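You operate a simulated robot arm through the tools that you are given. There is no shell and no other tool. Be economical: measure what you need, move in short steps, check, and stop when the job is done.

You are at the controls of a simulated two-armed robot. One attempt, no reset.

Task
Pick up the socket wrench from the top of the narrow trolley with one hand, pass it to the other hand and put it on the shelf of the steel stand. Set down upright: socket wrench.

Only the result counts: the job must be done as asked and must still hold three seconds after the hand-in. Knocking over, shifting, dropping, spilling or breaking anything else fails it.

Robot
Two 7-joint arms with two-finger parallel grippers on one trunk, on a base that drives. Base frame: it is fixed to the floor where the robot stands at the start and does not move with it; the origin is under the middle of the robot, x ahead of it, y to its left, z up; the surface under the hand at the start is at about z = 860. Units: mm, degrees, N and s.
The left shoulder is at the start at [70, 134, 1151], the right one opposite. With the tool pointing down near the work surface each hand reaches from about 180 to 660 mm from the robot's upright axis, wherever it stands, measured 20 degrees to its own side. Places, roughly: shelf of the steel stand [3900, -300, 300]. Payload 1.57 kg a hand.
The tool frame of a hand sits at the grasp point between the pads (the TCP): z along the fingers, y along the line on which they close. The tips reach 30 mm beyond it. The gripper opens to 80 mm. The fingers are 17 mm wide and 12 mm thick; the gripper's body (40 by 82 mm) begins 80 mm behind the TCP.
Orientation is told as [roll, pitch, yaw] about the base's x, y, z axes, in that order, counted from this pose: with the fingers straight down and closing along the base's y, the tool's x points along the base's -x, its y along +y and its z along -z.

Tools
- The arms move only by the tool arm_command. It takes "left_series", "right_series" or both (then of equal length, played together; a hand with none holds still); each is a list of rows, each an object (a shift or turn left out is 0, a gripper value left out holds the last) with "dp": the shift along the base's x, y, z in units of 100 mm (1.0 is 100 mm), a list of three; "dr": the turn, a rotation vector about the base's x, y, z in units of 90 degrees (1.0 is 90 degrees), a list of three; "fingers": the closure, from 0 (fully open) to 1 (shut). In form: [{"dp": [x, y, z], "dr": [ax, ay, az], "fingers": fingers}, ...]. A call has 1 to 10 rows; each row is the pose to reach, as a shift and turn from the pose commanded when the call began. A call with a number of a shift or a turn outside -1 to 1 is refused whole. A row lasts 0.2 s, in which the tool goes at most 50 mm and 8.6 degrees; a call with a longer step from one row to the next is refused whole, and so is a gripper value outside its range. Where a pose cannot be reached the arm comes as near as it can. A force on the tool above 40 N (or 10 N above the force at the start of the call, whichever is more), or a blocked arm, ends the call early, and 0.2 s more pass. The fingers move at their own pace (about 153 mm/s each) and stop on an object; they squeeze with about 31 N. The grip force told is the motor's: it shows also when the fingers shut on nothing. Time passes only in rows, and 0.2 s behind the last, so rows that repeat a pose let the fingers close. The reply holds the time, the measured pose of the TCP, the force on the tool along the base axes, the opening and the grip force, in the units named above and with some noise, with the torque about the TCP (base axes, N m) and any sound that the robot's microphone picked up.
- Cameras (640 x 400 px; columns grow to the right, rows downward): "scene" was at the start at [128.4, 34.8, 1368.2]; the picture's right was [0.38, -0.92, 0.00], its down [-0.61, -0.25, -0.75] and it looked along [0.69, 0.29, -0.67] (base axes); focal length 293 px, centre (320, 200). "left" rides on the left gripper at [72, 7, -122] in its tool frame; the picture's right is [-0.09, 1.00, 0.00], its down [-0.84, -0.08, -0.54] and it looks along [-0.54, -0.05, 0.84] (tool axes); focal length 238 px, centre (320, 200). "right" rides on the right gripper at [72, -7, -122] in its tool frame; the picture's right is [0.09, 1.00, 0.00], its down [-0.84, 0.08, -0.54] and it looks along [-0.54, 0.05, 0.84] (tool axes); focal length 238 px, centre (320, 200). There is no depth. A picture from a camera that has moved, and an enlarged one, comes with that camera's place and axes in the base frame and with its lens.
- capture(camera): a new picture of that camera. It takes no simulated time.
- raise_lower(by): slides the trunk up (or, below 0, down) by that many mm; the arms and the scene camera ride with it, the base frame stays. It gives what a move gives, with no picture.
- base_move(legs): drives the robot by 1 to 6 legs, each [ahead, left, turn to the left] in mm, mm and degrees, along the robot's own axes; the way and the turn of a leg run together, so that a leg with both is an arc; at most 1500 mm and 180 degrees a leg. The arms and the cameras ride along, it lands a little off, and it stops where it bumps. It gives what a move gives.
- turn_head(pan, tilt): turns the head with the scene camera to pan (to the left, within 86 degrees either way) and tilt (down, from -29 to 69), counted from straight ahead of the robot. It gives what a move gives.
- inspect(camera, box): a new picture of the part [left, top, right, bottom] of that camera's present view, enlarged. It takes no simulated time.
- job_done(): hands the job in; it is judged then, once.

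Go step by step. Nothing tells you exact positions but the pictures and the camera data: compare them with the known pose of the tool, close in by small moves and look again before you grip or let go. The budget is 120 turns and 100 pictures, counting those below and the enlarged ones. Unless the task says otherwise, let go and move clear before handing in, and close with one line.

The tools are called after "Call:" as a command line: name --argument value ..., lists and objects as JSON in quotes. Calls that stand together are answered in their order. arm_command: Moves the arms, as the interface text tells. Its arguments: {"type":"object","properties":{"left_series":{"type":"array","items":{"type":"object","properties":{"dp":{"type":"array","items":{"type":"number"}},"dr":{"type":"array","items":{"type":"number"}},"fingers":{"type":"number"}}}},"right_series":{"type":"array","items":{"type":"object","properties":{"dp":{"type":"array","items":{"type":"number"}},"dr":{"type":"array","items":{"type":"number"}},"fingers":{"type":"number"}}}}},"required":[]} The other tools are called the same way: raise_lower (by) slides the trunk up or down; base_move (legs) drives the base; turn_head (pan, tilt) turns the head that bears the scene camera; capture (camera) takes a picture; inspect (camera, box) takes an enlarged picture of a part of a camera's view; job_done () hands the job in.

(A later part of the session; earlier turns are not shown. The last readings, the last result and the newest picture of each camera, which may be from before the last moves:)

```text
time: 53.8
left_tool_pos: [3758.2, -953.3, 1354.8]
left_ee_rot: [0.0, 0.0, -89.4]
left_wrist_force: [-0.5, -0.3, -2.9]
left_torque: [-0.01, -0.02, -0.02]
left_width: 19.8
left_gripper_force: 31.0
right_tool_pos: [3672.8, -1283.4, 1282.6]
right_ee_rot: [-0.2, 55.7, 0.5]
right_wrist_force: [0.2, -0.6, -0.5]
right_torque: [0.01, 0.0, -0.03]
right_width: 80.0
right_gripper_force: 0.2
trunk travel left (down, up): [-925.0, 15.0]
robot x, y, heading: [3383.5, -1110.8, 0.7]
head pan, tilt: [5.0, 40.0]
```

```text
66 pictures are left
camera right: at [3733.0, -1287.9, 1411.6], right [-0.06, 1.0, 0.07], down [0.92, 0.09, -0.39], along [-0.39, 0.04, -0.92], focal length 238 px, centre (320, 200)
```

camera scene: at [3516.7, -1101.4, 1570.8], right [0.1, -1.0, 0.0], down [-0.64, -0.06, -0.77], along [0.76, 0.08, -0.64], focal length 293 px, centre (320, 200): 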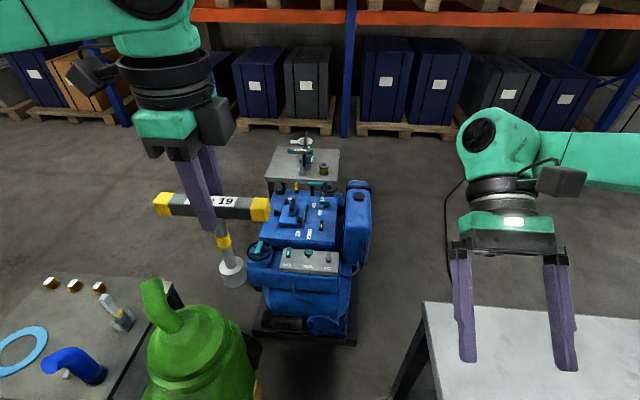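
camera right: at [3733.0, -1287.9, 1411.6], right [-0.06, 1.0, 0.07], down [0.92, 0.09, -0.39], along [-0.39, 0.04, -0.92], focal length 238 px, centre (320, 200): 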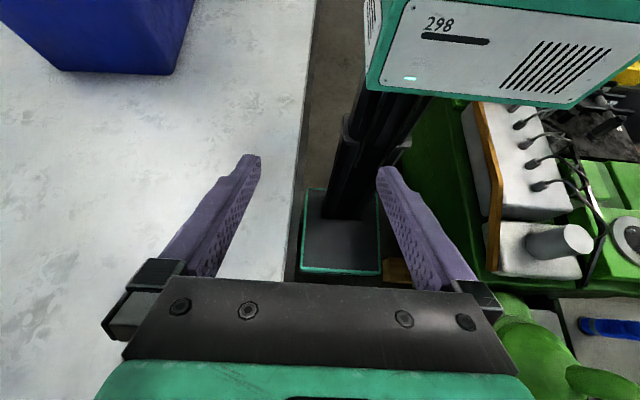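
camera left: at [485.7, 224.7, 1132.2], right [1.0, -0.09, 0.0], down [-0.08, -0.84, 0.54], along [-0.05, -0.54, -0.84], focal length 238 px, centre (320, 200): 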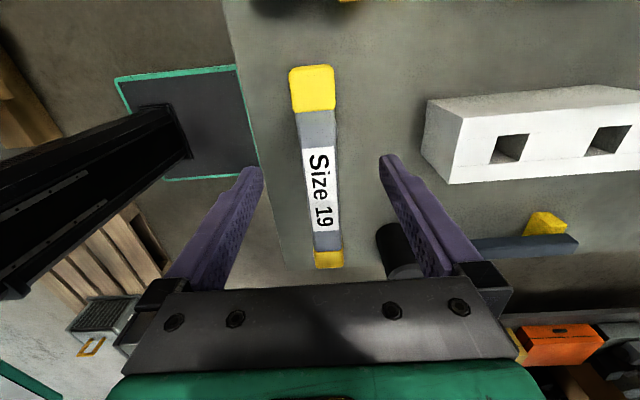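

The stand's near side is at about y≈-560, spanning up to x≈4030, with a gap between the machines in front of it. I'll move up a bit more and survey the gap floor.

Call:
base_move --legs '[[230, 0, -0.6]]'

Call:
turn_head --pan 60 --tilt 55

Call:
capture --camera "scene"

Call:
capture --camera "left"

Call:
capture --camera "right"

```text
time: 55.5
left_tool_pos: [3983.2, -958.0, 1357.0]
left_ee_rot: [0.2, -0.1, -90.0]
left_wrist_force: [-0.6, -0.4, -2.9]
left_torque: [0.0, 0.03, -0.02]
left_width: 19.7
left_gripper_force: 31.6
right_tool_pos: [3893.2, -1285.3, 1284.5]
right_ee_rot: [-0.2, 55.4, -0.2]
right_wrist_force: [-0.7, 0.5, -0.2]
right_torque: [0.02, -0.02, -0.01]
right_width: 80.0
right_gripper_force: 0.0
trunk travel left (down, up): [-925.0, 15.0]
robot x, y, heading: [3608.8, -1110.5, -0.1]
head pan, tilt: [5.0, 40.0]
```

```text
time: 56.8
left_tool_pos: [3987.2, -956.3, 1356.4]
left_ee_rot: [0.0, 0.0, -90.0]
left_wrist_force: [-0.1, -0.6, -3.2]
left_torque: [0.03, -0.02, 0.03]
left_width: 19.6
left_gripper_force: 30.8
right_tool_pos: [3897.0, -1285.2, 1282.7]
right_ee_rot: [-0.2, 55.7, -0.2]
right_wrist_force: [0.1, 0.3, -0.1]
right_torque: [-0.01, 0.01, -0.01]
right_width: 79.9
right_gripper_force: 0.0
trunk travel left (down, up): [-925.0, 15.0]
robot x, y, heading: [3607.8, -1112.6, -0.1]
head pan, tilt: [60.0, 55.0]
```

```text
65 pictures are left
camera scene: at [3694.9, -1046.9, 1550.1], right [0.86, -0.5, 0.0], down [-0.41, -0.71, -0.57], along [0.29, 0.5, -0.82], focal length 293 px, centre (320, 200)
```

scene: 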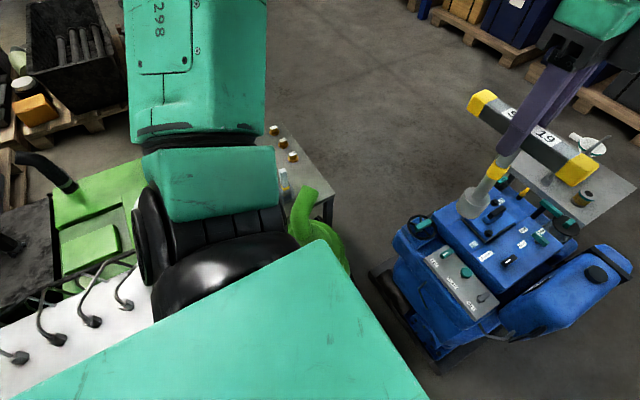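

```text
64 pictures are left
camera left: at [3994.9, -885.5, 1478.9], right [1.0, -0.09, 0.0], down [-0.08, -0.84, 0.54], along [-0.05, -0.54, -0.84], focal length 238 px, centre (320, 200)
```

left: 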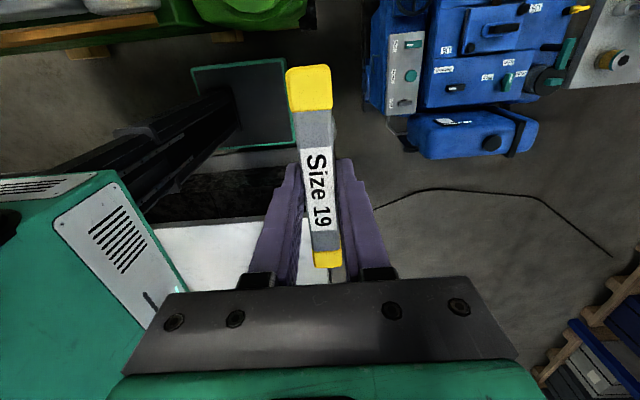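

```text
63 pictures are left
camera right: at [3957.2, -1291.1, 1411.5], right [-0.05, 1.0, 0.07], down [0.92, 0.08, -0.39], along [-0.39, 0.05, -0.92], focal length 238 px, centre (320, 200)
```

right: 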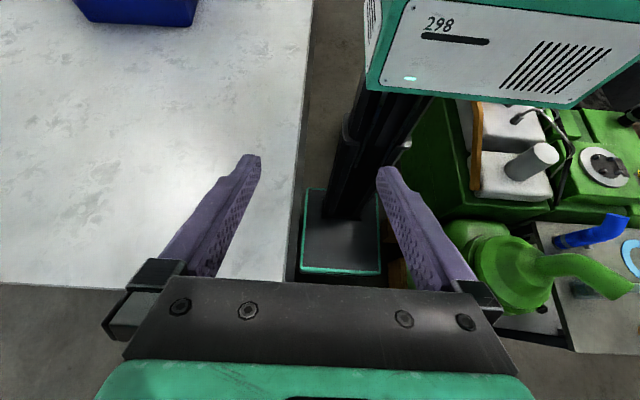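

The gap in front of the stand is blocked: a green bottle stands there, and neither side lets my base through. The aisle behind the stand is open, so I'll back out of the corridor in short steps and go round the right end of the long table.

Call:
base_move --legs '[[-400, -2, 0.1]]'

Call:
turn_head --pan -60 --tilt 20

Call:
capture --camera "scene"

```text
time: 59.2
left_tool_pos: [3593.6, -957.9, 1354.5]
left_ee_rot: [-0.2, -0.1, -89.7]
left_wrist_force: [-0.2, -0.7, -3.5]
left_torque: [0.02, 0.02, 0.0]
left_width: 19.6
left_gripper_force: 31.5
right_tool_pos: [3505.0, -1286.8, 1281.6]
right_ee_rot: [-0.2, 55.9, 0.1]
right_wrist_force: [-0.5, -0.6, 0.1]
right_torque: [-0.02, 0.02, 0.0]
right_width: 80.0
right_gripper_force: 0.0
trunk travel left (down, up): [-925.0, 15.0]
robot x, y, heading: [3212.4, -1116.5, 0.1]
head pan, tilt: [60.0, 55.0]
```

```text
time: 61.2
left_tool_pos: [3590.4, -957.1, 1356.1]
left_ee_rot: [-0.1, -0.1, -89.7]
left_wrist_force: [-0.5, 1.4, -2.0]
left_torque: [0.02, -0.01, -0.02]
left_width: 19.4
left_gripper_force: 31.0
right_tool_pos: [3502.0, -1286.4, 1280.5]
right_ee_rot: [-0.1, 55.7, 0.1]
right_wrist_force: [-0.2, -0.8, -0.1]
right_torque: [0.02, 0.01, 0.0]
right_width: 80.2
right_gripper_force: 0.1
trunk travel left (down, up): [-925.0, 15.0]
robot x, y, heading: [3207.9, -1116.4, 0.2]
head pan, tilt: [-60.0, 20.0]
```

```text
62 pictures are left
camera scene: at [3309.5, -1191.9, 1602.1], right [-0.86, -0.5, 0.0], down [-0.17, 0.3, -0.94], along [0.47, -0.81, -0.34], focal length 293 px, centre (320, 200)
```

scene: 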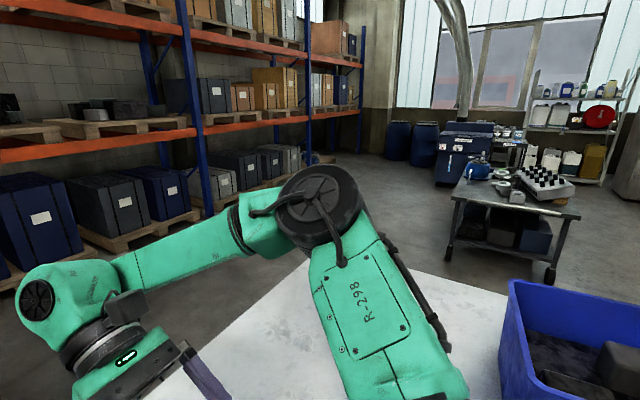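

The floor right of the table is wide open, so that route works. I'll keep reversing with small corrections.

Call:
base_move --legs '[[-400, 2, -0.2]]'

Call:
base_move --legs '[[-400, 2, 0]]'

```text
time: 63.7
left_tool_pos: [3199.0, -958.1, 1354.9]
left_ee_rot: [-0.2, -0.1, -90.2]
left_wrist_force: [0.3, -0.3, -3.6]
left_torque: [-0.03, -0.02, 0.0]
left_width: 19.6
left_gripper_force: 31.3
right_tool_pos: [3107.0, -1287.9, 1282.3]
right_ee_rot: [-0.2, 55.9, -0.5]
right_wrist_force: [-0.4, -0.4, -1.0]
right_torque: [0.02, 0.01, 0.03]
right_width: 80.2
right_gripper_force: 0.0
trunk travel left (down, up): [-925.0, 15.0]
robot x, y, heading: [2815.5, -1109.9, -0.3]
head pan, tilt: [-60.0, 20.0]
```

```text
time: 66.2
left_tool_pos: [2807.2, -953.5, 1354.5]
left_ee_rot: [-0.2, -0.1, -89.9]
left_wrist_force: [0.2, 0.0, -3.6]
left_torque: [-0.04, 0.03, -0.03]
left_width: 19.8
left_gripper_force: 31.1
right_tool_pos: [2717.4, -1281.9, 1281.1]
right_ee_rot: [-0.1, 55.8, -0.1]
right_wrist_force: [-0.4, -0.1, -0.5]
right_torque: [-0.02, 0.02, 0.0]
right_width: 80.0
right_gripper_force: 0.0
trunk travel left (down, up): [-925.0, 15.0]
robot x, y, heading: [2422.3, -1110.2, -0.1]
head pan, tilt: [-60.0, 20.0]
```

Out of the tight section, I'll reverse back past the near end of the table and look right.

Call:
base_move --legs '[[-1000, 110, 0], [-1100, 50, 0]]'

Call:
turn_head --pan -55 --tilt 30

Call:
capture --camera "scene"

```text
time: 76.7
left_tool_pos: [685.5, -802.9, 1354.3]
left_ee_rot: [-0.2, -0.1, -88.2]
left_wrist_force: [0.4, -0.4, -2.7]
left_torque: [0.01, 0.01, -0.05]
left_width: 19.5
left_gripper_force: 30.7
right_tool_pos: [604.6, -1132.8, 1282.3]
right_ee_rot: [-0.2, 55.8, 1.5]
right_wrist_force: [1.3, 0.0, 0.4]
right_torque: [0.0, 0.0, 0.01]
right_width: 80.1
right_gripper_force: 0.1
trunk travel left (down, up): [-925.0, 15.0]
robot x, y, heading: [309.8, -968.5, 1.7]
head pan, tilt: [-60.0, 20.0]
```

```text
time: 77.4
left_tool_pos: [684.8, -801.8, 1353.5]
left_ee_rot: [-0.1, -0.1, -88.2]
left_wrist_force: [0.2, 0.2, -3.3]
left_torque: [0.0, -0.02, -0.02]
left_width: 19.5
left_gripper_force: 30.8
right_tool_pos: [604.8, -1133.9, 1282.1]
right_ee_rot: [-0.2, 55.7, 1.5]
right_wrist_force: [-0.4, -0.1, 0.1]
right_torque: [-0.01, 0.02, -0.02]
right_width: 80.1
right_gripper_force: 0.0
trunk travel left (down, up): [-925.0, 15.0]
robot x, y, heading: [310.0, -968.0, 1.9]
head pan, tilt: [-55.0, 30.0]
```

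```text
61 pictures are left
camera scene: at [415.1, -1037.0, 1586.1], right [-0.8, -0.6, 0.0], down [-0.3, 0.4, -0.87], along [0.52, -0.69, -0.5], focal length 293 px, centre (320, 200)
```

scene: 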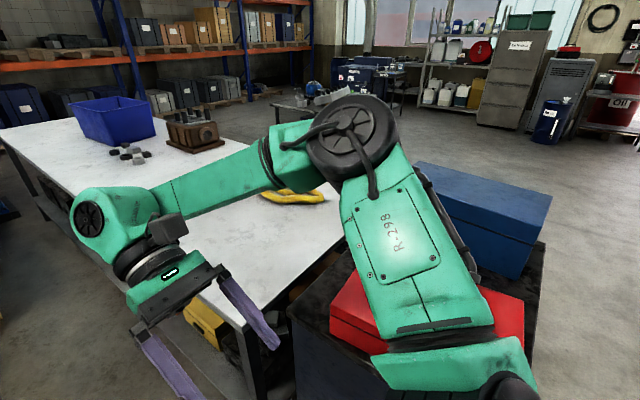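

A cabinet stands at the table's near end. I'll back up a little more and turn right to see the route ahead.

Call:
base_move --legs '[[-550, 0, 0], [0, 0, -92]]'

Call:
turn_head --pan 8 --tilt 35

Call:
capture --camera "scene"

```text
time: 84.7
left_tool_pos: [-118.4, -1369.2, 1354.3]
left_ee_rot: [-0.1, -0.1, 177.5]
left_wrist_force: [0.5, -0.2, -3.6]
left_torque: [-0.01, 0.01, -0.03]
left_width: 19.5
left_gripper_force: 30.5
right_tool_pos: [-443.5, -1265.0, 1282.1]
right_ee_rot: [-0.3, 55.6, -92.6]
right_wrist_force: [0.0, -0.4, 0.7]
right_torque: [0.01, 0.04, -0.04]
right_width: 79.8
right_gripper_force: 0.1
trunk travel left (down, up): [-925.0, 15.0]
robot x, y, heading: [-257.0, -982.9, -92.8]
head pan, tilt: [-55.0, 30.0]
```

```text
time: 86.0
left_tool_pos: [-119.5, -1370.3, 1354.8]
left_ee_rot: [-0.1, -0.1, 177.5]
left_wrist_force: [0.6, -0.1, -2.9]
left_torque: [0.01, -0.01, -0.01]
left_width: 19.5
left_gripper_force: 31.2
right_tool_pos: [-443.8, -1264.7, 1283.2]
right_ee_rot: [-0.2, 55.8, -92.7]
right_wrist_force: [-0.1, 0.4, -0.1]
right_torque: [0.01, 0.01, -0.02]
right_width: 80.0
right_gripper_force: 0.0
trunk travel left (down, up): [-925.0, 15.0]
robot x, y, heading: [-258.9, -982.2, -92.4]
head pan, tilt: [8.0, 35.0]
```

```text
60 pictures are left
camera scene: at [-251.1, -1118.7, 1578.2], right [-1.0, -0.09, 0.0], down [-0.05, 0.57, -0.82], along [0.08, -0.82, -0.57], focal length 293 px, centre (320, 200)
```

scene: 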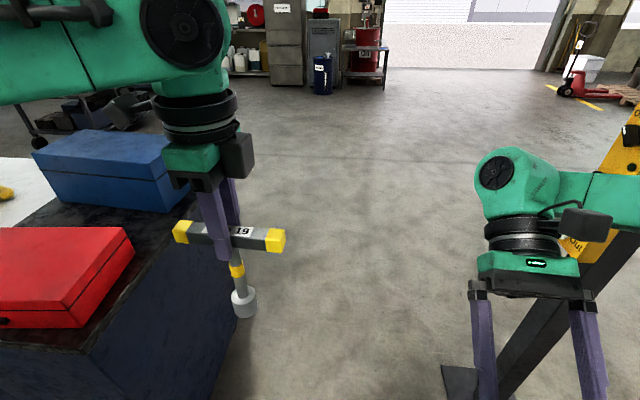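

The way ahead is clear between the cabinet (x>340) and a crane post on the right (x<-850). I'll shift slightly left, drive about 1.95 m, then turn to face along x again.

Call:
base_move --legs '[[0, 130, 2.4], [1000, 0, 0], [950, 0, 0], [0, 0, 90]]'

Call:
turn_head --pan 0 --tilt 25

Call:
capture --camera "scene"

```text
time: 100.5
left_tool_pos: [234.8, -2790.4, 1355.2]
left_ee_rot: [-0.2, 0.1, -90.3]
left_wrist_force: [0.0, 0.5, -2.9]
left_torque: [0.0, -0.01, -0.03]
left_width: 19.6
left_gripper_force: 31.0
right_tool_pos: [142.0, -3118.4, 1282.2]
right_ee_rot: [-0.2, 55.7, -0.5]
right_wrist_force: [-1.3, 0.8, 0.2]
right_torque: [0.01, 0.0, 0.02]
right_width: 80.0
right_gripper_force: 0.1
trunk travel left (down, up): [-925.0, 15.0]
robot x, y, heading: [-145.3, -2940.8, -0.4]
head pan, tilt: [8.0, 35.0]
```

```text
time: 101.2
left_tool_pos: [234.8, -2790.0, 1355.2]
left_ee_rot: [-0.1, -0.1, -90.3]
left_wrist_force: [0.5, 0.3, -3.0]
left_torque: [-0.03, 0.02, -0.01]
left_width: 19.9
left_gripper_force: 30.7
right_tool_pos: [142.2, -3118.9, 1281.7]
right_ee_rot: [-0.2, 55.7, -0.7]
right_wrist_force: [0.0, -1.1, 0.0]
right_torque: [-0.02, 0.0, 0.01]
right_width: 79.9
right_gripper_force: 0.0
trunk travel left (down, up): [-925.0, 15.0]
robot x, y, heading: [-146.6, -2943.7, -0.2]
head pan, tilt: [0.0, 25.0]
```

```text
59 pictures are left
camera scene: at [-2.7, -2941.1, 1593.9], right [-0.01, -1.0, 0.0], down [-0.42, 0.0, -0.91], along [0.91, -0.01, -0.42], focal length 293 px, centre (320, 200)
```

scene: 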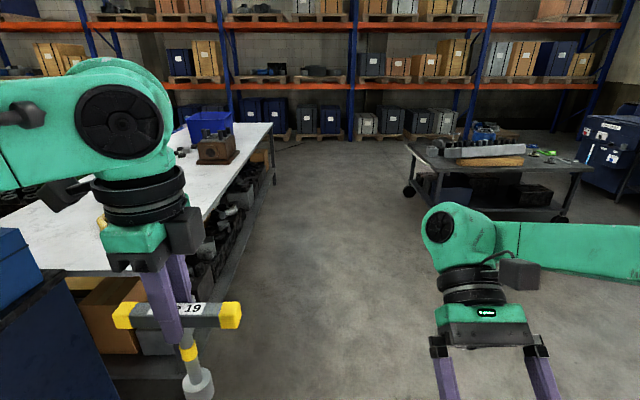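

The aisle ahead is wide and clear. I'll drive forward along it to past the end of the long table.

Call:
base_move --legs '[[1500, 0, 0.4], [1500, 0, 0.4], [1500, 0, 0.4], [900, 0, 0]]'

Call:
base_move --legs '[[0, 0, 90]]'

Call:
capture --camera "scene"

```text
time: 127.0
left_tool_pos: [5600.4, -2543.9, 1354.8]
left_ee_rot: [-0.1, -0.1, -84.9]
left_wrist_force: [0.2, -0.2, -3.5]
left_torque: [0.03, 0.02, -0.01]
left_width: 19.5
left_gripper_force: 31.3
right_tool_pos: [5537.5, -2879.4, 1282.9]
right_ee_rot: [-0.2, 55.6, 4.7]
right_wrist_force: [0.4, -0.7, 0.6]
right_torque: [0.04, -0.02, 0.0]
right_width: 80.0
right_gripper_force: 0.0
trunk travel left (down, up): [-925.0, 15.0]
robot x, y, heading: [5235.4, -2728.1, 4.8]
head pan, tilt: [0.0, 25.0]
```

```text
time: 131.1
left_tool_pos: [5058.6, -2358.9, 1356.5]
left_ee_rot: [-0.2, 0.0, 3.4]
left_wrist_force: [0.3, 0.1, -2.6]
left_torque: [0.0, -0.04, -0.01]
left_width: 19.5
left_gripper_force: 31.0
right_tool_pos: [5393.0, -2430.7, 1282.5]
right_ee_rot: [-0.2, 55.6, 93.2]
right_wrist_force: [0.5, 0.0, 0.1]
right_torque: [0.0, -0.01, 0.03]
right_width: 80.0
right_gripper_force: 0.1
trunk travel left (down, up): [-925.0, 15.0]
robot x, y, heading: [5236.6, -2727.4, 93.2]
head pan, tilt: [0.0, 25.0]
```

```text
58 pictures are left
camera scene: at [5228.7, -2585.2, 1594.0], right [1.0, 0.06, 0.0], down [0.02, -0.42, -0.91], along [-0.05, 0.9, -0.42], focal length 293 px, centre (320, 200)
```

scene: 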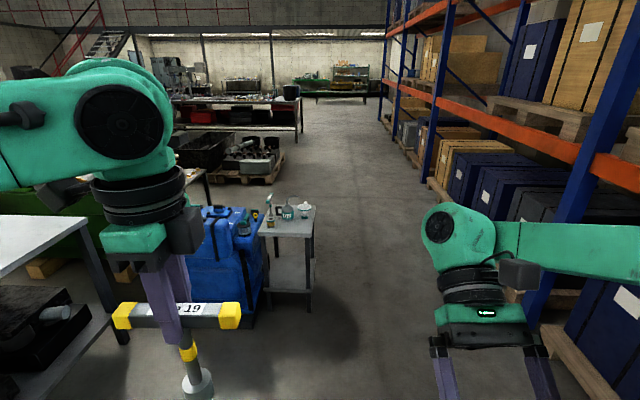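

The aisle runs between the vise stand (x<5080) and the pallets (x>6200). I'll shift right, drive along the aisle to y≈-300, then turn to face the stand.

Call:
base_move --legs '[[0, -320, -3.2], [1200, 0, 0], [1200, 0, 0], [0, 0, 90]]'

Call:
turn_head --pan 0 --tilt 30

Call:
capture --camera "scene"

```text
time: 148.4
left_tool_pos: [5191.6, -452.1, 1356.3]
left_ee_rot: [-0.1, 0.0, 87.1]
left_wrist_force: [-0.1, -0.4, -2.1]
left_torque: [-0.02, 0.05, 0.01]
left_width: 19.5
left_gripper_force: 31.0
right_tool_pos: [5299.3, -128.3, 1282.3]
right_ee_rot: [-0.2, 55.7, 176.9]
right_wrist_force: [0.3, -0.6, 0.7]
right_torque: [-0.02, 0.01, 0.02]
right_width: 80.1
right_gripper_force: 0.1
trunk travel left (down, up): [-925.0, 15.0]
robot x, y, heading: [5580.3, -319.1, 177.1]
head pan, tilt: [0.0, 25.0]
```

```text
time: 149.0
left_tool_pos: [5192.1, -452.0, 1355.9]
left_ee_rot: [-0.2, 0.0, 87.1]
left_wrist_force: [-0.3, -0.2, -2.9]
left_torque: [-0.01, -0.02, -0.01]
left_width: 19.4
left_gripper_force: 30.7
right_tool_pos: [5298.6, -129.6, 1281.6]
right_ee_rot: [-0.2, 55.7, 176.8]
right_wrist_force: [-1.0, -0.5, -0.5]
right_torque: [-0.02, -0.02, 0.01]
right_width: 80.0
right_gripper_force: 0.1
trunk travel left (down, up): [-925.0, 15.0]
robot x, y, heading: [5579.4, -319.4, 177.3]
head pan, tilt: [0.0, 30.0]
```

```text
57 pictures are left
camera scene: at [5438.8, -307.4, 1586.0], right [0.05, 1.0, 0.0], down [0.5, -0.03, -0.87], along [-0.86, 0.05, -0.5], focal length 293 px, centre (320, 200)
```

scene: 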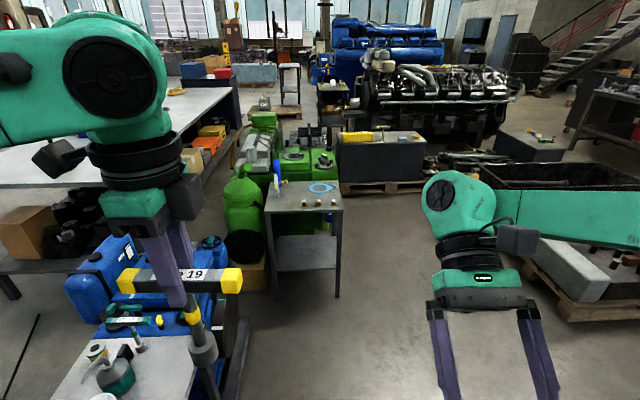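

The stand is now in plain view: top plate at about z 750 and an empty open shelf below, with front legs at x≈4045, y −557…−104. I'll align and drive closer, then inspect.

Call:
base_move --legs '[[0, 0, 2.7], [650, 0, 0]]'

Call:
capture --camera "scene"

Call:
inspect --camera "scene" --box '[210, 150, 410, 350]'

```text
time: 153.0
left_tool_pos: [4567.2, -468.8, 1355.4]
left_ee_rot: [-0.1, -0.1, 90.0]
left_wrist_force: [-0.1, 0.3, -2.4]
left_torque: [0.01, 0.01, 0.01]
left_width: 19.8
left_gripper_force: 31.3
right_tool_pos: [4659.9, -141.7, 1282.9]
right_ee_rot: [-0.2, 55.7, 179.8]
right_wrist_force: [-0.5, -0.5, 0.7]
right_torque: [0.0, 0.01, 0.03]
right_width: 80.0
right_gripper_force: 0.1
trunk travel left (down, up): [-925.0, 15.0]
robot x, y, heading: [4946.5, -310.8, 179.9]
head pan, tilt: [0.0, 30.0]
```

```text
56 pictures are left
camera scene: at [4808.2, -312.3, 1586.2], right [0.0, 1.0, 0.0], down [0.5, 0.0, -0.87], along [-0.87, 0.0, -0.5], focal length 293 px, centre (320, 200)
```

scene: 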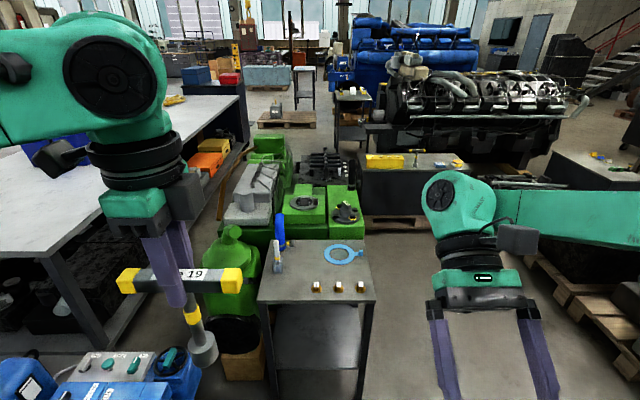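

```text
2.00 times, centred on (310, 250) of scene
camera zoom: at [4808.2, -312.3, 1586.2], right [0.0, 1.0, 0.0], down [0.5, 0.0, -0.87], along [-0.87, 0.0, -0.5], focal length 586 px, centre (340, 100)
```

zoom: 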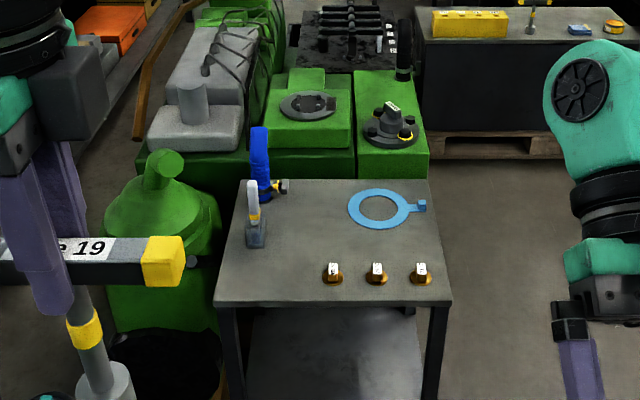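

I have the stand's geometry: top spans x 3680–4045 at z≈715, with a shelf below. A hand tilted 30° below horizontal and gripping the shaft suits the shelf. I'll now stage the handover in front of me, bringing the left hand forward and central and pitching the right hand forward.

Call:
arm_command --right_series '[{"dp": [-0.1, 0.05, 0], "dr": [0, 0.095, 0]}, {"dp": [-0.2, 0.1, 0], "dr": [0, 0.19, 0]}, {"dp": [-0.3, 0.15, 0], "dr": [0, 0.285, 0]}, {"dp": [-0.4, 0.2, 0], "dr": [0, 0.38, 0]}, {"dp": [-0.5, 0.2, 0], "dr": [0, 0.475, 0]}, {"dp": [-0.6, 0.2, 0], "dr": [0, 0.57, 0]}, {"dp": [-0.7, 0.2, 0], "dr": [0, 0.665, 0]}, {"dp": [-0.8, 0.2, 0], "dr": [0, 0.76, 0]}, {"dp": [-0.8, 0.2, 0], "dr": [0, 0.855, 0]}, {"dp": [-0.8, 0.2, 0], "dr": [0, 0.95, 0]}]' --left_series '[{"dp": [-0.1, 0, 0]}, {"dp": [-0.2, 0.1, 0]}, {"dp": [-0.3, 0.2, 0]}, {"dp": [-0.4, 0.3, 0]}, {"dp": [-0.5, 0.4, 0]}, {"dp": [-0.6, 0.5, 0]}, {"dp": [-0.7, 0.6, 0]}, {"dp": [-0.8, 0.7, 0]}, {"dp": [-0.87, 0.8, 0]}, {"dp": [-0.87, 0.9, 0]}]'

Call:
arm_command --right_series '[{"dr": [0, 0.09, 0]}, {"dr": [0, 0.18, 0]}, {"dr": [0, 0.27, 0]}, {"dr": [0, 0.336, 0]}, {"dr": [0, 0.336, 0]}]'

Call:
capture --camera "scene"

Call:
capture --camera "right"

```text
time: 155.2
left_tool_pos: [4501.4, -415.1, 1355.4]
left_ee_rot: [-0.1, -0.1, 90.0]
left_wrist_force: [0.8, 0.0, -3.8]
left_torque: [0.01, -0.01, -0.03]
left_width: 19.8
left_gripper_force: 30.7
left hand out of reach, approached as far as the arm can: row 7, 8, 9, 10
right_tool_pos: [4578.6, -122.3, 1285.0]
right_ee_rot: [0.3, -30.0, 179.9]
right_wrist_force: [-0.5, -0.4, -0.1]
right_torque: [-0.01, 0.0, 0.01]
right_width: 79.9
right_gripper_force: 0.0
trunk travel left (down, up): [-925.0, 15.0]
robot x, y, heading: [4945.3, -312.9, 179.8]
head pan, tilt: [0.0, 30.0]
```

```text
time: 156.4
left_tool_pos: [4500.9, -414.6, 1354.8]
left_ee_rot: [-0.1, -0.1, 89.8]
left_wrist_force: [0.3, -0.1, -2.9]
left_torque: [0.02, 0.0, 0.0]
left_width: 19.5
left_gripper_force: 31.1
right_tool_pos: [4521.7, -129.1, 1294.3]
right_ee_rot: [0.5, -60.1, 179.6]
right_wrist_force: [0.6, -0.1, -0.3]
right_torque: [0.03, -0.02, 0.01]
right_width: 79.9
right_gripper_force: 0.1
right hand out of reach, approached as far as the arm can: row 2, 3, 4, 5
trunk travel left (down, up): [-925.0, 15.0]
robot x, y, heading: [4944.4, -313.3, 179.9]
head pan, tilt: [0.0, 30.0]
```

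```text
54 pictures are left
camera scene: at [4807.5, -312.4, 1586.2], right [0.0, 1.0, 0.0], down [0.5, 0.0, -0.87], along [-0.87, 0.0, -0.5], focal length 293 px, centre (320, 200)
```

scene: 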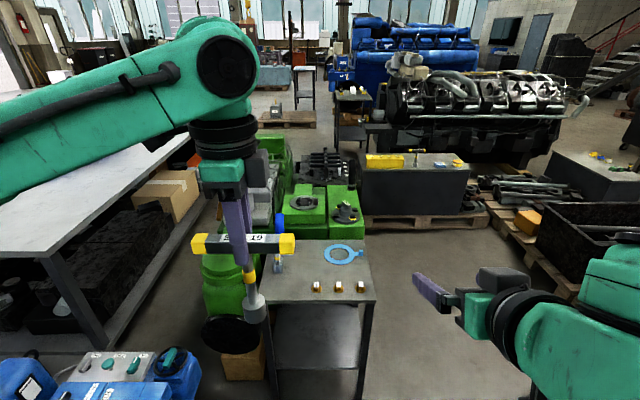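

```text
53 pictures are left
camera right: at [4664.6, -122.8, 1294.1], right [0.05, -1.0, -0.08], down [0.05, -0.07, 1.0], along [-1.0, -0.05, 0.05], focal length 238 px, centre (320, 200)
```

right: 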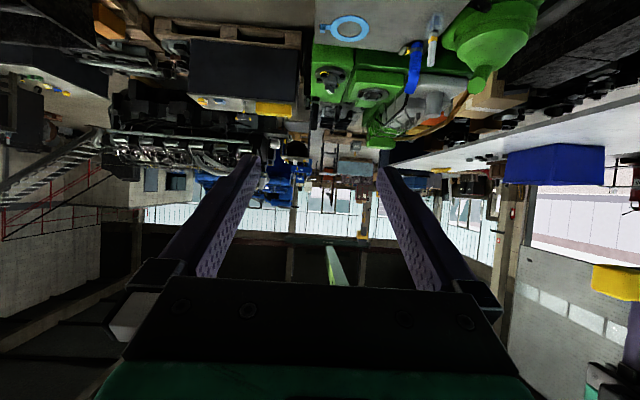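

The left hand was at its reach limit because it is too high. I'll lower both hands to a more comfortable height and bring the left hand to the middle.

Call:
arm_command --left_series '[{"dp": [0, 0.05, -0.2]}, {"dp": [0, 0.15, -0.4]}, {"dp": [0, 0.25, -0.6]}, {"dp": [0, 0.35, -0.8]}, {"dp": [0, 0.45, -1.0]}, {"dp": [0, 0.55, -1.0]}, {"dp": [0, 0.55, -1.0]}]' --right_series '[{"dp": [0, 0, -0.2]}, {"dp": [0, 0, -0.4]}, {"dp": [0, 0, -0.6]}, {"dp": [0, 0, -0.8]}, {"dp": [0, 0, -0.8]}, {"dp": [0, 0, -0.8]}, {"dp": [0, 0, -0.8]}]'

Call:
capture --camera "scene"

```text
time: 158.0
left_tool_pos: [4509.2, -376.9, 1253.4]
left_ee_rot: [-0.1, 0.0, 89.9]
left_wrist_force: [-0.1, 0.7, -3.9]
left_torque: [-0.03, 0.01, 0.01]
left_width: 19.8
left_gripper_force: 30.7
left hand out of reach, approached as far as the arm can: row 4, 5, 6, 7
right_tool_pos: [4501.9, -133.5, 1213.0]
right_ee_rot: [0.5, -60.0, 179.6]
right_wrist_force: [0.8, 0.1, -0.4]
right_torque: [-0.01, 0.0, 0.0]
right_width: 79.7
right_gripper_force: 0.0
right hand out of reach, approached as far as the arm can: row 1, 2, 3, 4, 5, 6, 7
trunk travel left (down, up): [-925.0, 15.0]
robot x, y, heading: [4948.5, -312.5, 179.6]
head pan, tilt: [0.0, 30.0]
```

```text
52 pictures are left
camera scene: at [4805.7, -312.0, 1586.0], right [0.0, 1.0, 0.0], down [0.5, 0.0, -0.87], along [-0.87, 0.0, -0.5], focal length 293 px, centre (320, 200)
```

scene: 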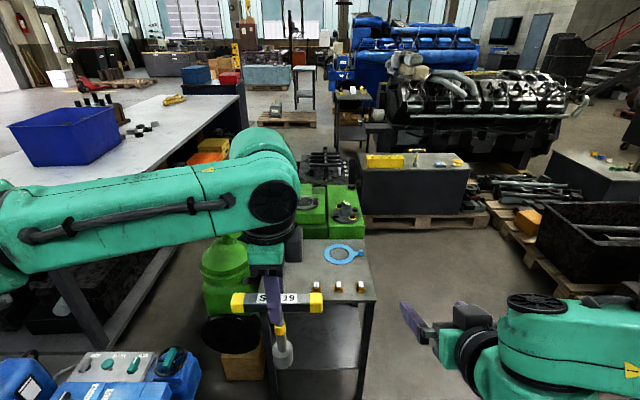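

Both hands are limited this way, so a 45° inward right-hand approach will be more natural. I'll lower the left further and yaw the right hand to point forward-left.

Call:
arm_command --left_series '[{"dp": [0.1, 0, -0.2]}, {"dp": [0.1, 0, -0.4]}, {"dp": [0.1, 0, -0.6]}, {"dp": [0.1, 0, -0.8]}, {"dp": [0.1, 0, -1.0]}, {"dp": [0.1, 0, -1.0]}, {"dp": [0.1, 0, -1.0]}]' --right_series '[{"dp": [0, 0, -0.1], "dr": [0, 0, 0.085]}, {"dp": [0, 0, -0.2], "dr": [0, 0, 0.17]}, {"dp": [0, 0, -0.3], "dr": [0, 0, 0.255]}, {"dp": [0, 0, -0.4], "dr": [0, 0, 0.34]}, {"dp": [0, 0, -0.5], "dr": [0, 0, 0.425]}, {"dp": [0, 0, -0.6], "dr": [0, 0, 0.5]}, {"dp": [0, 0, -0.6], "dr": [0, 0, 0.5]}]'

Call:
capture --camera "scene"

```text
time: 159.6
left_tool_pos: [4515.7, -380.3, 1152.3]
left_ee_rot: [-0.2, -0.1, 89.9]
left_wrist_force: [-0.6, -0.1, -2.9]
left_torque: [-0.01, -0.05, 0.0]
left_width: 19.7
left_gripper_force: 31.1
right_tool_pos: [4500.2, -154.4, 1170.1]
right_ee_rot: [3.1, -60.6, -150.7]
right_wrist_force: [-0.1, -0.4, -1.3]
right_torque: [0.01, 0.01, 0.01]
right_width: 80.3
right_gripper_force: 0.0
right hand out of reach, approached as far as the arm can: row 4, 5, 6, 7
trunk travel left (down, up): [-925.0, 15.0]
robot x, y, heading: [4946.0, -315.0, 179.7]
head pan, tilt: [0.0, 30.0]
```

```text
51 pictures are left
camera scene: at [4803.8, -312.6, 1585.8], right [0.0, 1.0, 0.0], down [0.5, 0.0, -0.86], along [-0.86, 0.0, -0.5], focal length 293 px, centre (320, 200)
```

scene: 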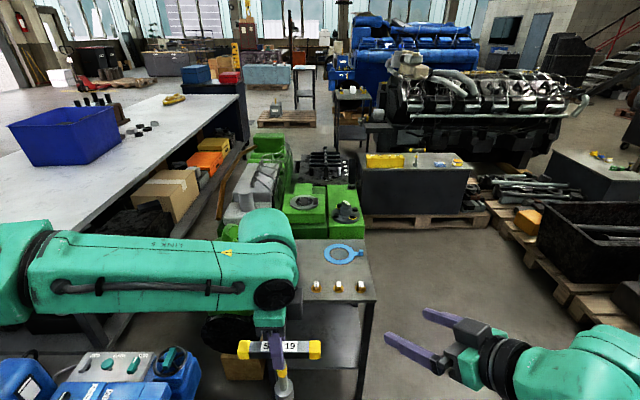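

The left hand has room now. I'll push it further forward and shift the right hand toward the centre.

Call:
arm_command --left_series '[{"dp": [-0.2, 0.1, 0]}, {"dp": [-0.4, 0.2, 0]}, {"dp": [-0.6, 0.3, 0]}, {"dp": [-0.8, 0.3, 0]}, {"dp": [-0.8, 0.3, 0]}]' --right_series '[{"dp": [0.1, -0.1, -0.05]}, {"dp": [0.15, -0.2, -0.1], "dr": [0, 0, 0.04]}, {"dp": [0.2, -0.3, -0.15], "dr": [0, 0, 0.08]}, {"dp": [0.2, -0.4, -0.2], "dr": [0, 0, 0.13]}, {"dp": [0.2, -0.4, -0.2], "dr": [0, 0, 0.17]}]'

Call:
capture --camera "right"

```text
time: 160.8
left_tool_pos: [4477.8, -404.2, 1164.9]
left_ee_rot: [-0.2, -0.2, 90.0]
left_wrist_force: [-0.8, -0.1, -2.6]
left_torque: [0.03, -0.02, 0.01]
left_width: 19.6
left_gripper_force: 30.7
left hand out of reach, approached as far as the arm can: row 1, 2, 3, 4, 5
right_tool_pos: [4521.8, -224.2, 1137.9]
right_ee_rot: [2.8, -60.6, -135.4]
right_wrist_force: [0.3, 0.4, 0.4]
right_torque: [0.02, -0.03, 0.01]
right_width: 80.2
right_gripper_force: 0.1
right hand out of reach, approached as far as the arm can: row 3, 4, 5
trunk travel left (down, up): [-925.0, 15.0]
robot x, y, heading: [4948.7, -313.2, 180.0]
head pan, tilt: [0.0, 30.0]
```

```text
50 pictures are left
camera right: at [4613.4, -116.0, 1136.6], right [0.76, -0.65, -0.06], down [0.08, 0.01, 1.0], along [-0.64, -0.76, 0.06], focal length 238 px, centre (320, 200)
```

right: 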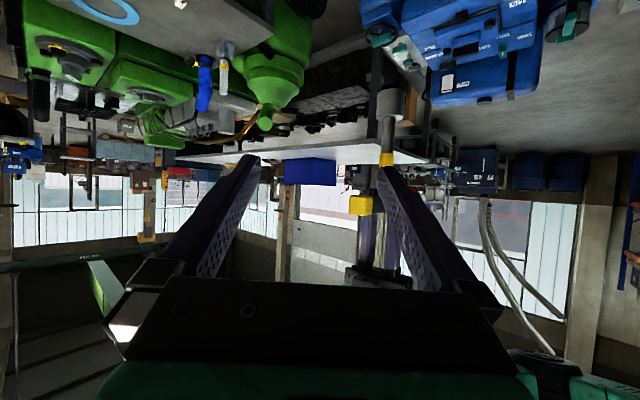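

The left hand is at its limit here, so I'll point the right hand almost straight left, at the shaft. I'll yaw it another 35° in place.

Call:
arm_command --right_series '[{"dp": [-0.05, 0.05, 0], "dr": [0, 0, 0.085]}, {"dp": [-0.1, 0.1, 0], "dr": [0, 0, 0.17]}, {"dp": [-0.15, 0.1, 0], "dr": [0, 0, 0.255]}, {"dp": [-0.2, 0.1, 0], "dr": [0, 0, 0.34]}, {"dp": [-0.23, 0.1, 0], "dr": [0, 0, 0.39]}, {"dp": [-0.23, 0.1, 0], "dr": [0, 0, 0.39]}]'

Call:
capture --camera "right"

Call:
capture --camera "scene"

```text
time: 162.2
left_tool_pos: [4477.6, -402.9, 1165.8]
left_ee_rot: [0.0, -0.2, 89.9]
left_wrist_force: [0.7, 0.3, -3.1]
left_torque: [0.03, 0.0, 0.04]
left_width: 19.5
left_gripper_force: 31.1
right_tool_pos: [4483.2, -230.6, 1130.0]
right_ee_rot: [3.1, -60.8, -100.3]
right_wrist_force: [-1.1, -0.6, 0.5]
right_torque: [0.01, 0.0, -0.02]
right_width: 79.9
right_gripper_force: 0.0
right hand out of reach, approached as far as the arm can: row 1, 2, 3, 4, 5, 6
trunk travel left (down, up): [-925.0, 15.0]
robot x, y, heading: [4947.4, -314.5, 179.6]
head pan, tilt: [0.0, 30.0]
```

```text
49 pictures are left
camera right: at [4495.9, -89.4, 1126.1], right [0.99, -0.09, -0.05], down [0.06, 0.06, 1.0], along [-0.08, -0.99, 0.06], focal length 238 px, centre (320, 200)
```

right: 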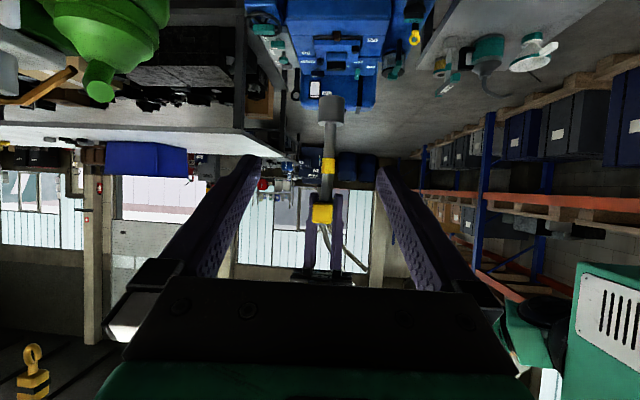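

```text
48 pictures are left
camera scene: at [4805.0, -312.0, 1585.9], right [0.0, 1.0, 0.0], down [0.5, 0.0, -0.87], along [-0.87, 0.0, -0.5], focal length 293 px, centre (320, 200)
```

scene: 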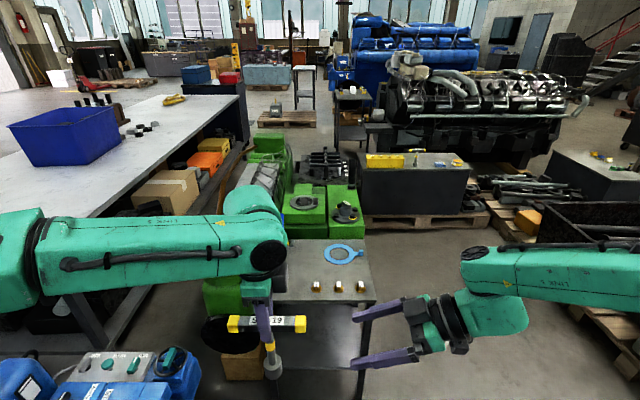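

The view is nicely aligned: the shaft is centred between the right fingers, the socket bottom is at z≈1015, the yellow ring at 1099 and clear shaft below it. I'll advance the right hand partway and check.

Call:
arm_command --right_series '[{"dp": [-0.01, -0.25, -0.07]}, {"dp": [-0.02, -0.5, -0.14]}, {"dp": [-0.03, -0.75, -0.21]}, {"dp": [-0.04, -1.0, -0.28]}, {"dp": [-0.04, -1.0, -0.28]}]'

Call:
capture --camera "right"

Call:
inspect --camera "scene" --box '[200, 270, 440, 400]'

```text
time: 163.4
left_tool_pos: [4478.9, -404.4, 1164.8]
left_ee_rot: [-0.1, 0.0, 90.0]
left_wrist_force: [0.6, -0.5, -3.4]
left_torque: [0.02, -0.01, 0.02]
left_width: 19.5
left_gripper_force: 30.9
right_tool_pos: [4479.6, -331.3, 1100.3]
right_ee_rot: [3.2, -60.7, -100.4]
right_wrist_force: [-0.1, 0.3, -0.5]
right_torque: [-0.02, 0.04, 0.0]
right_width: 80.1
right_gripper_force: 0.2
trunk travel left (down, up): [-925.0, 15.0]
robot x, y, heading: [4944.1, -313.5, 179.7]
head pan, tilt: [0.0, 30.0]
```

```text
47 pictures are left
camera right: at [4492.0, -189.1, 1098.2], right [0.99, -0.09, -0.05], down [0.06, 0.06, 1.0], along [-0.08, -0.99, 0.06], focal length 238 px, centre (320, 200)
```

right: 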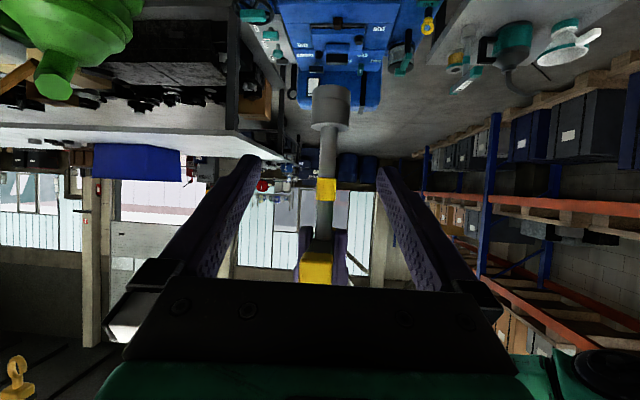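

```text
2.67 times, centred on (320, 335) of scene
camera zoom: at [4805.4, -312.2, 1586.0], right [0.0, 1.0, 0.0], down [0.5, 0.0, -0.87], along [-0.87, 0.0, -0.5], focal length 781 px, centre (320, -160)
```

zoom: 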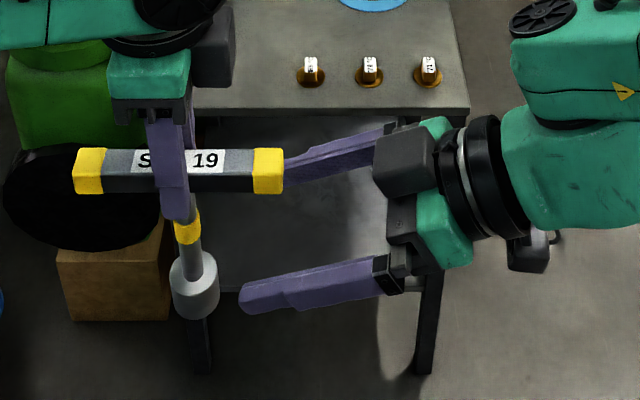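

Alignment holds, so I'll advance the last 72 mm onto the shaft, slightly below the yellow ring.

Call:
arm_command --right_series '[{"dp": [0, -0.25, -0.08]}, {"dp": [0, -0.5, -0.15]}, {"dp": [0, -0.72, -0.21]}, {"dp": [0, -0.72, -0.21]}]'

Call:
capture --camera "right"

Call:
inspect --camera "scene" --box '[200, 270, 440, 400]'

```text
time: 164.4
left_tool_pos: [4478.2, -404.9, 1165.9]
left_ee_rot: [0.1, 0.2, 90.1]
left_wrist_force: [-7.5, -25.5, -5.4]
left_torque: [-0.36, 0.14, 0.17]
left_width: 19.7
left_gripper_force: 30.9
right_tool_pos: [4479.9, -403.4, 1079.0]
right_ee_rot: [3.1, -60.6, -100.3]
right_wrist_force: [8.0, 25.4, 2.6]
right_torque: [-1.8, 0.57, -0.19]
right_width: 80.1
right_gripper_force: 0.0
trunk travel left (down, up): [-925.0, 15.0]
robot x, y, heading: [4946.2, -312.8, 179.6]
head pan, tilt: [0.0, 30.0]
```

```text
45 pictures are left
camera right: at [4492.7, -261.6, 1076.2], right [0.99, -0.09, -0.05], down [0.06, 0.05, 1.0], along [-0.08, -0.99, 0.06], focal length 238 px, centre (320, 200)
```

right: 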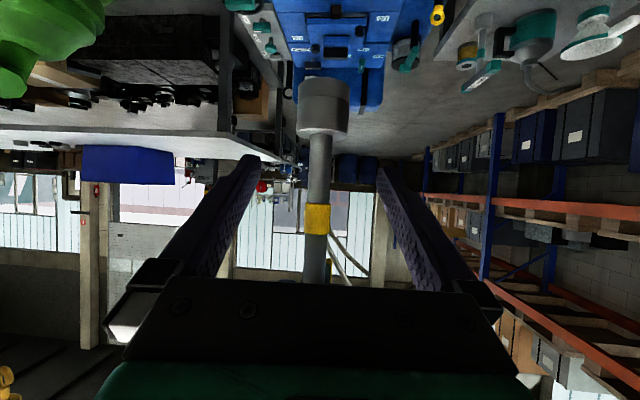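

```text
2.67 times, centred on (320, 335) of scene
camera zoom: at [4805.8, -312.0, 1586.0], right [0.0, 1.0, 0.0], down [0.5, 0.0, -0.87], along [-0.87, 0.0, -0.5], focal length 781 px, centre (320, -160)
```

zoom: 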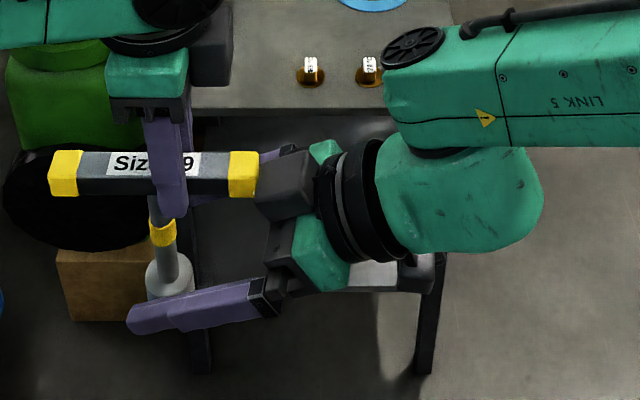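

The right gripper's body touched the handle end and slid the handle about 15 mm in the left grip; it is still held. I'll back off and flatten the right hand by 18° to clear the handle, then check.

Call:
arm_command --right_series '[{"dp": [0, 0.25, 0.07]}, {"dp": [0, 0.5, 0.14]}, {"dp": [0, 0.7, 0.1]}, {"dp": [0, 0.7, 0.05], "dr": [-0.065, 0.011, 0]}, {"dp": [0, 0.7, 0.0], "dr": [-0.13, 0.022, 0]}, {"dp": [0, 0.7, 0.0], "dr": [-0.197, 0.034, 0]}, {"dp": [0, 0.7, 0.0], "dr": [-0.197, 0.034, 0]}]'

Call:
capture --camera "right"

Call:
inspect --camera "scene" --box '[200, 270, 440, 400]'

```text
time: 166.0
left_tool_pos: [4479.9, -402.7, 1164.9]
left_ee_rot: [-0.1, -0.1, 89.9]
left_wrist_force: [-0.1, -0.2, -3.8]
left_torque: [0.06, -0.01, 0.0]
left_width: 19.7
left_gripper_force: 31.0
right_tool_pos: [4479.8, -333.6, 1079.1]
right_ee_rot: [3.9, -78.7, -101.1]
right_wrist_force: [-0.4, 0.3, 0.8]
right_torque: [0.01, 0.0, 0.0]
right_width: 80.0
right_gripper_force: 0.0
trunk travel left (down, up): [-925.0, 15.0]
robot x, y, heading: [4946.1, -315.3, 179.8]
head pan, tilt: [0.0, 30.0]
```

```text
43 pictures are left
camera right: at [4491.0, -200.3, 1032.9], right [0.99, -0.11, -0.08], down [0.11, 0.36, 0.93], along [-0.07, -0.93, 0.37], focal length 238 px, centre (320, 200)
```

right: 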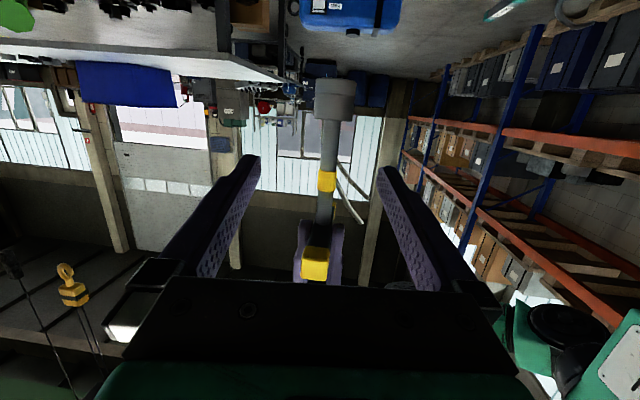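

```text
2.67 times, centred on (320, 335) of scene
camera zoom: at [4805.7, -312.5, 1586.0], right [0.0, 1.0, 0.0], down [0.5, 0.0, -0.87], along [-0.87, 0.0, -0.5], focal length 781 px, centre (320, -160)
```

zoom: 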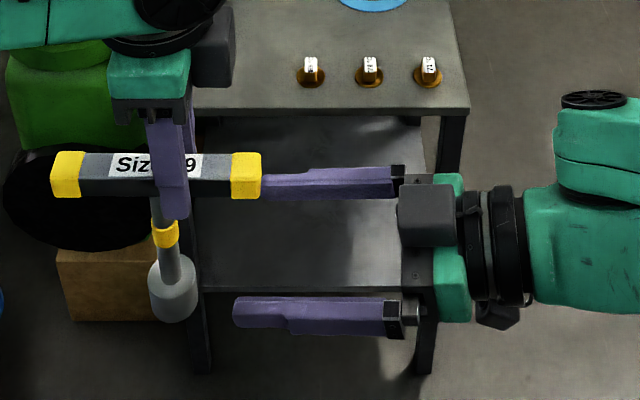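

The flattened hand now clears the handle, and the shaft is at about y≈-413. I'll advance again to y≈-410 and check forces.

Call:
arm_command --right_series '[{"dp": [0, -0.25, 0]}, {"dp": [0, -0.5, 0]}, {"dp": [0, -0.65, 0]}, {"dp": [0, -0.74, 0]}, {"dp": [0, -0.74, 0]}]'

Call:
capture --camera "right"

Call:
inspect --camera "scene" --box '[200, 270, 440, 400]'

```text
time: 167.2
left_tool_pos: [4478.2, -403.6, 1165.4]
left_ee_rot: [-0.1, -0.1, 89.9]
left_wrist_force: [-0.2, 0.0, -2.5]
left_torque: [0.02, 0.03, 0.01]
left_width: 19.7
left_gripper_force: 30.4
right_tool_pos: [4480.4, -408.8, 1079.8]
right_ee_rot: [3.9, -78.6, -101.1]
right_wrist_force: [0.2, -0.5, -0.4]
right_torque: [0.03, -0.01, 0.0]
right_width: 80.1
right_gripper_force: 0.0
trunk travel left (down, up): [-925.0, 15.0]
robot x, y, heading: [4945.4, -315.2, 179.7]
head pan, tilt: [0.0, 30.0]
```

```text
41 pictures are left
camera right: at [4491.1, -274.0, 1034.7], right [0.99, -0.11, -0.08], down [0.11, 0.36, 0.93], along [-0.07, -0.93, 0.36], focal length 238 px, centre (320, 200)
```

right: 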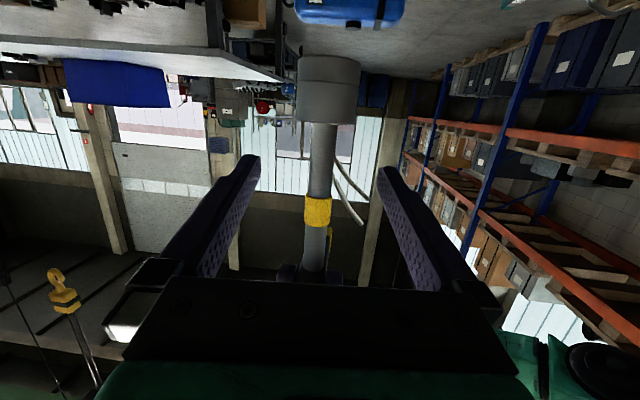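

```text
2.67 times, centred on (320, 335) of scene
camera zoom: at [4805.7, -312.3, 1586.0], right [0.0, 1.0, 0.0], down [0.5, 0.0, -0.87], along [-0.87, 0.0, -0.5], focal length 781 px, centre (320, -160)
```

zoom: 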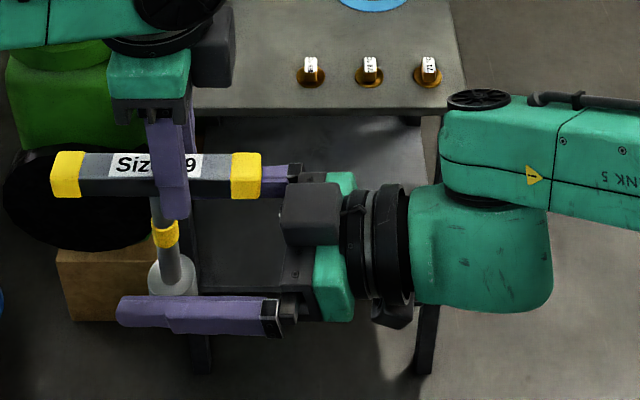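

No contact forces, and the shaft sits between the right fingers. I'll close the right hand.

Call:
arm_command --right_series '[{"fingers": 0.3}, {"fingers": 0.5}, {"fingers": 0.7}, {"fingers": 1.0}, {"fingers": 1.0}, {"fingers": 1.0}]'

Call:
capture --camera "right"

```text
time: 168.6
left_tool_pos: [4478.3, -404.5, 1165.0]
left_ee_rot: [-0.1, 0.0, 89.9]
left_wrist_force: [-2.2, 1.4, -4.3]
left_torque: [-0.13, -0.32, 0.03]
left_width: 19.2
left_gripper_force: 30.7
right_tool_pos: [4481.1, -408.2, 1081.2]
right_ee_rot: [3.7, -78.7, -100.9]
right_wrist_force: [2.3, -0.7, 0.3]
right_torque: [0.2, 0.5, -0.06]
right_width: 14.0
right_gripper_force: 30.4
trunk travel left (down, up): [-925.0, 15.0]
robot x, y, heading: [4945.8, -315.6, 179.8]
head pan, tilt: [0.0, 30.0]
```

```text
39 pictures are left
camera right: at [4491.2, -273.8, 1034.8], right [0.99, -0.11, -0.08], down [0.11, 0.36, 0.93], along [-0.07, -0.93, 0.36], focal length 238 px, centre (320, 200)
```

right: 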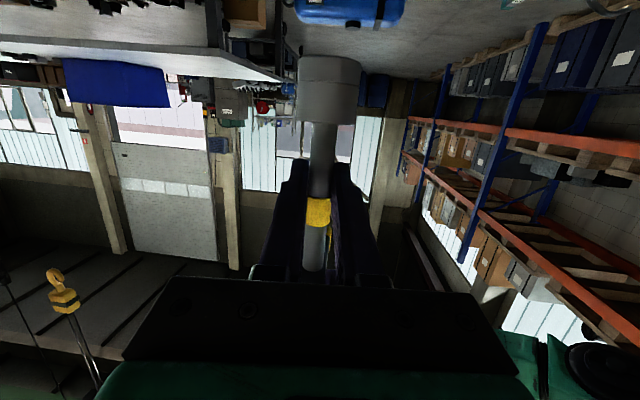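

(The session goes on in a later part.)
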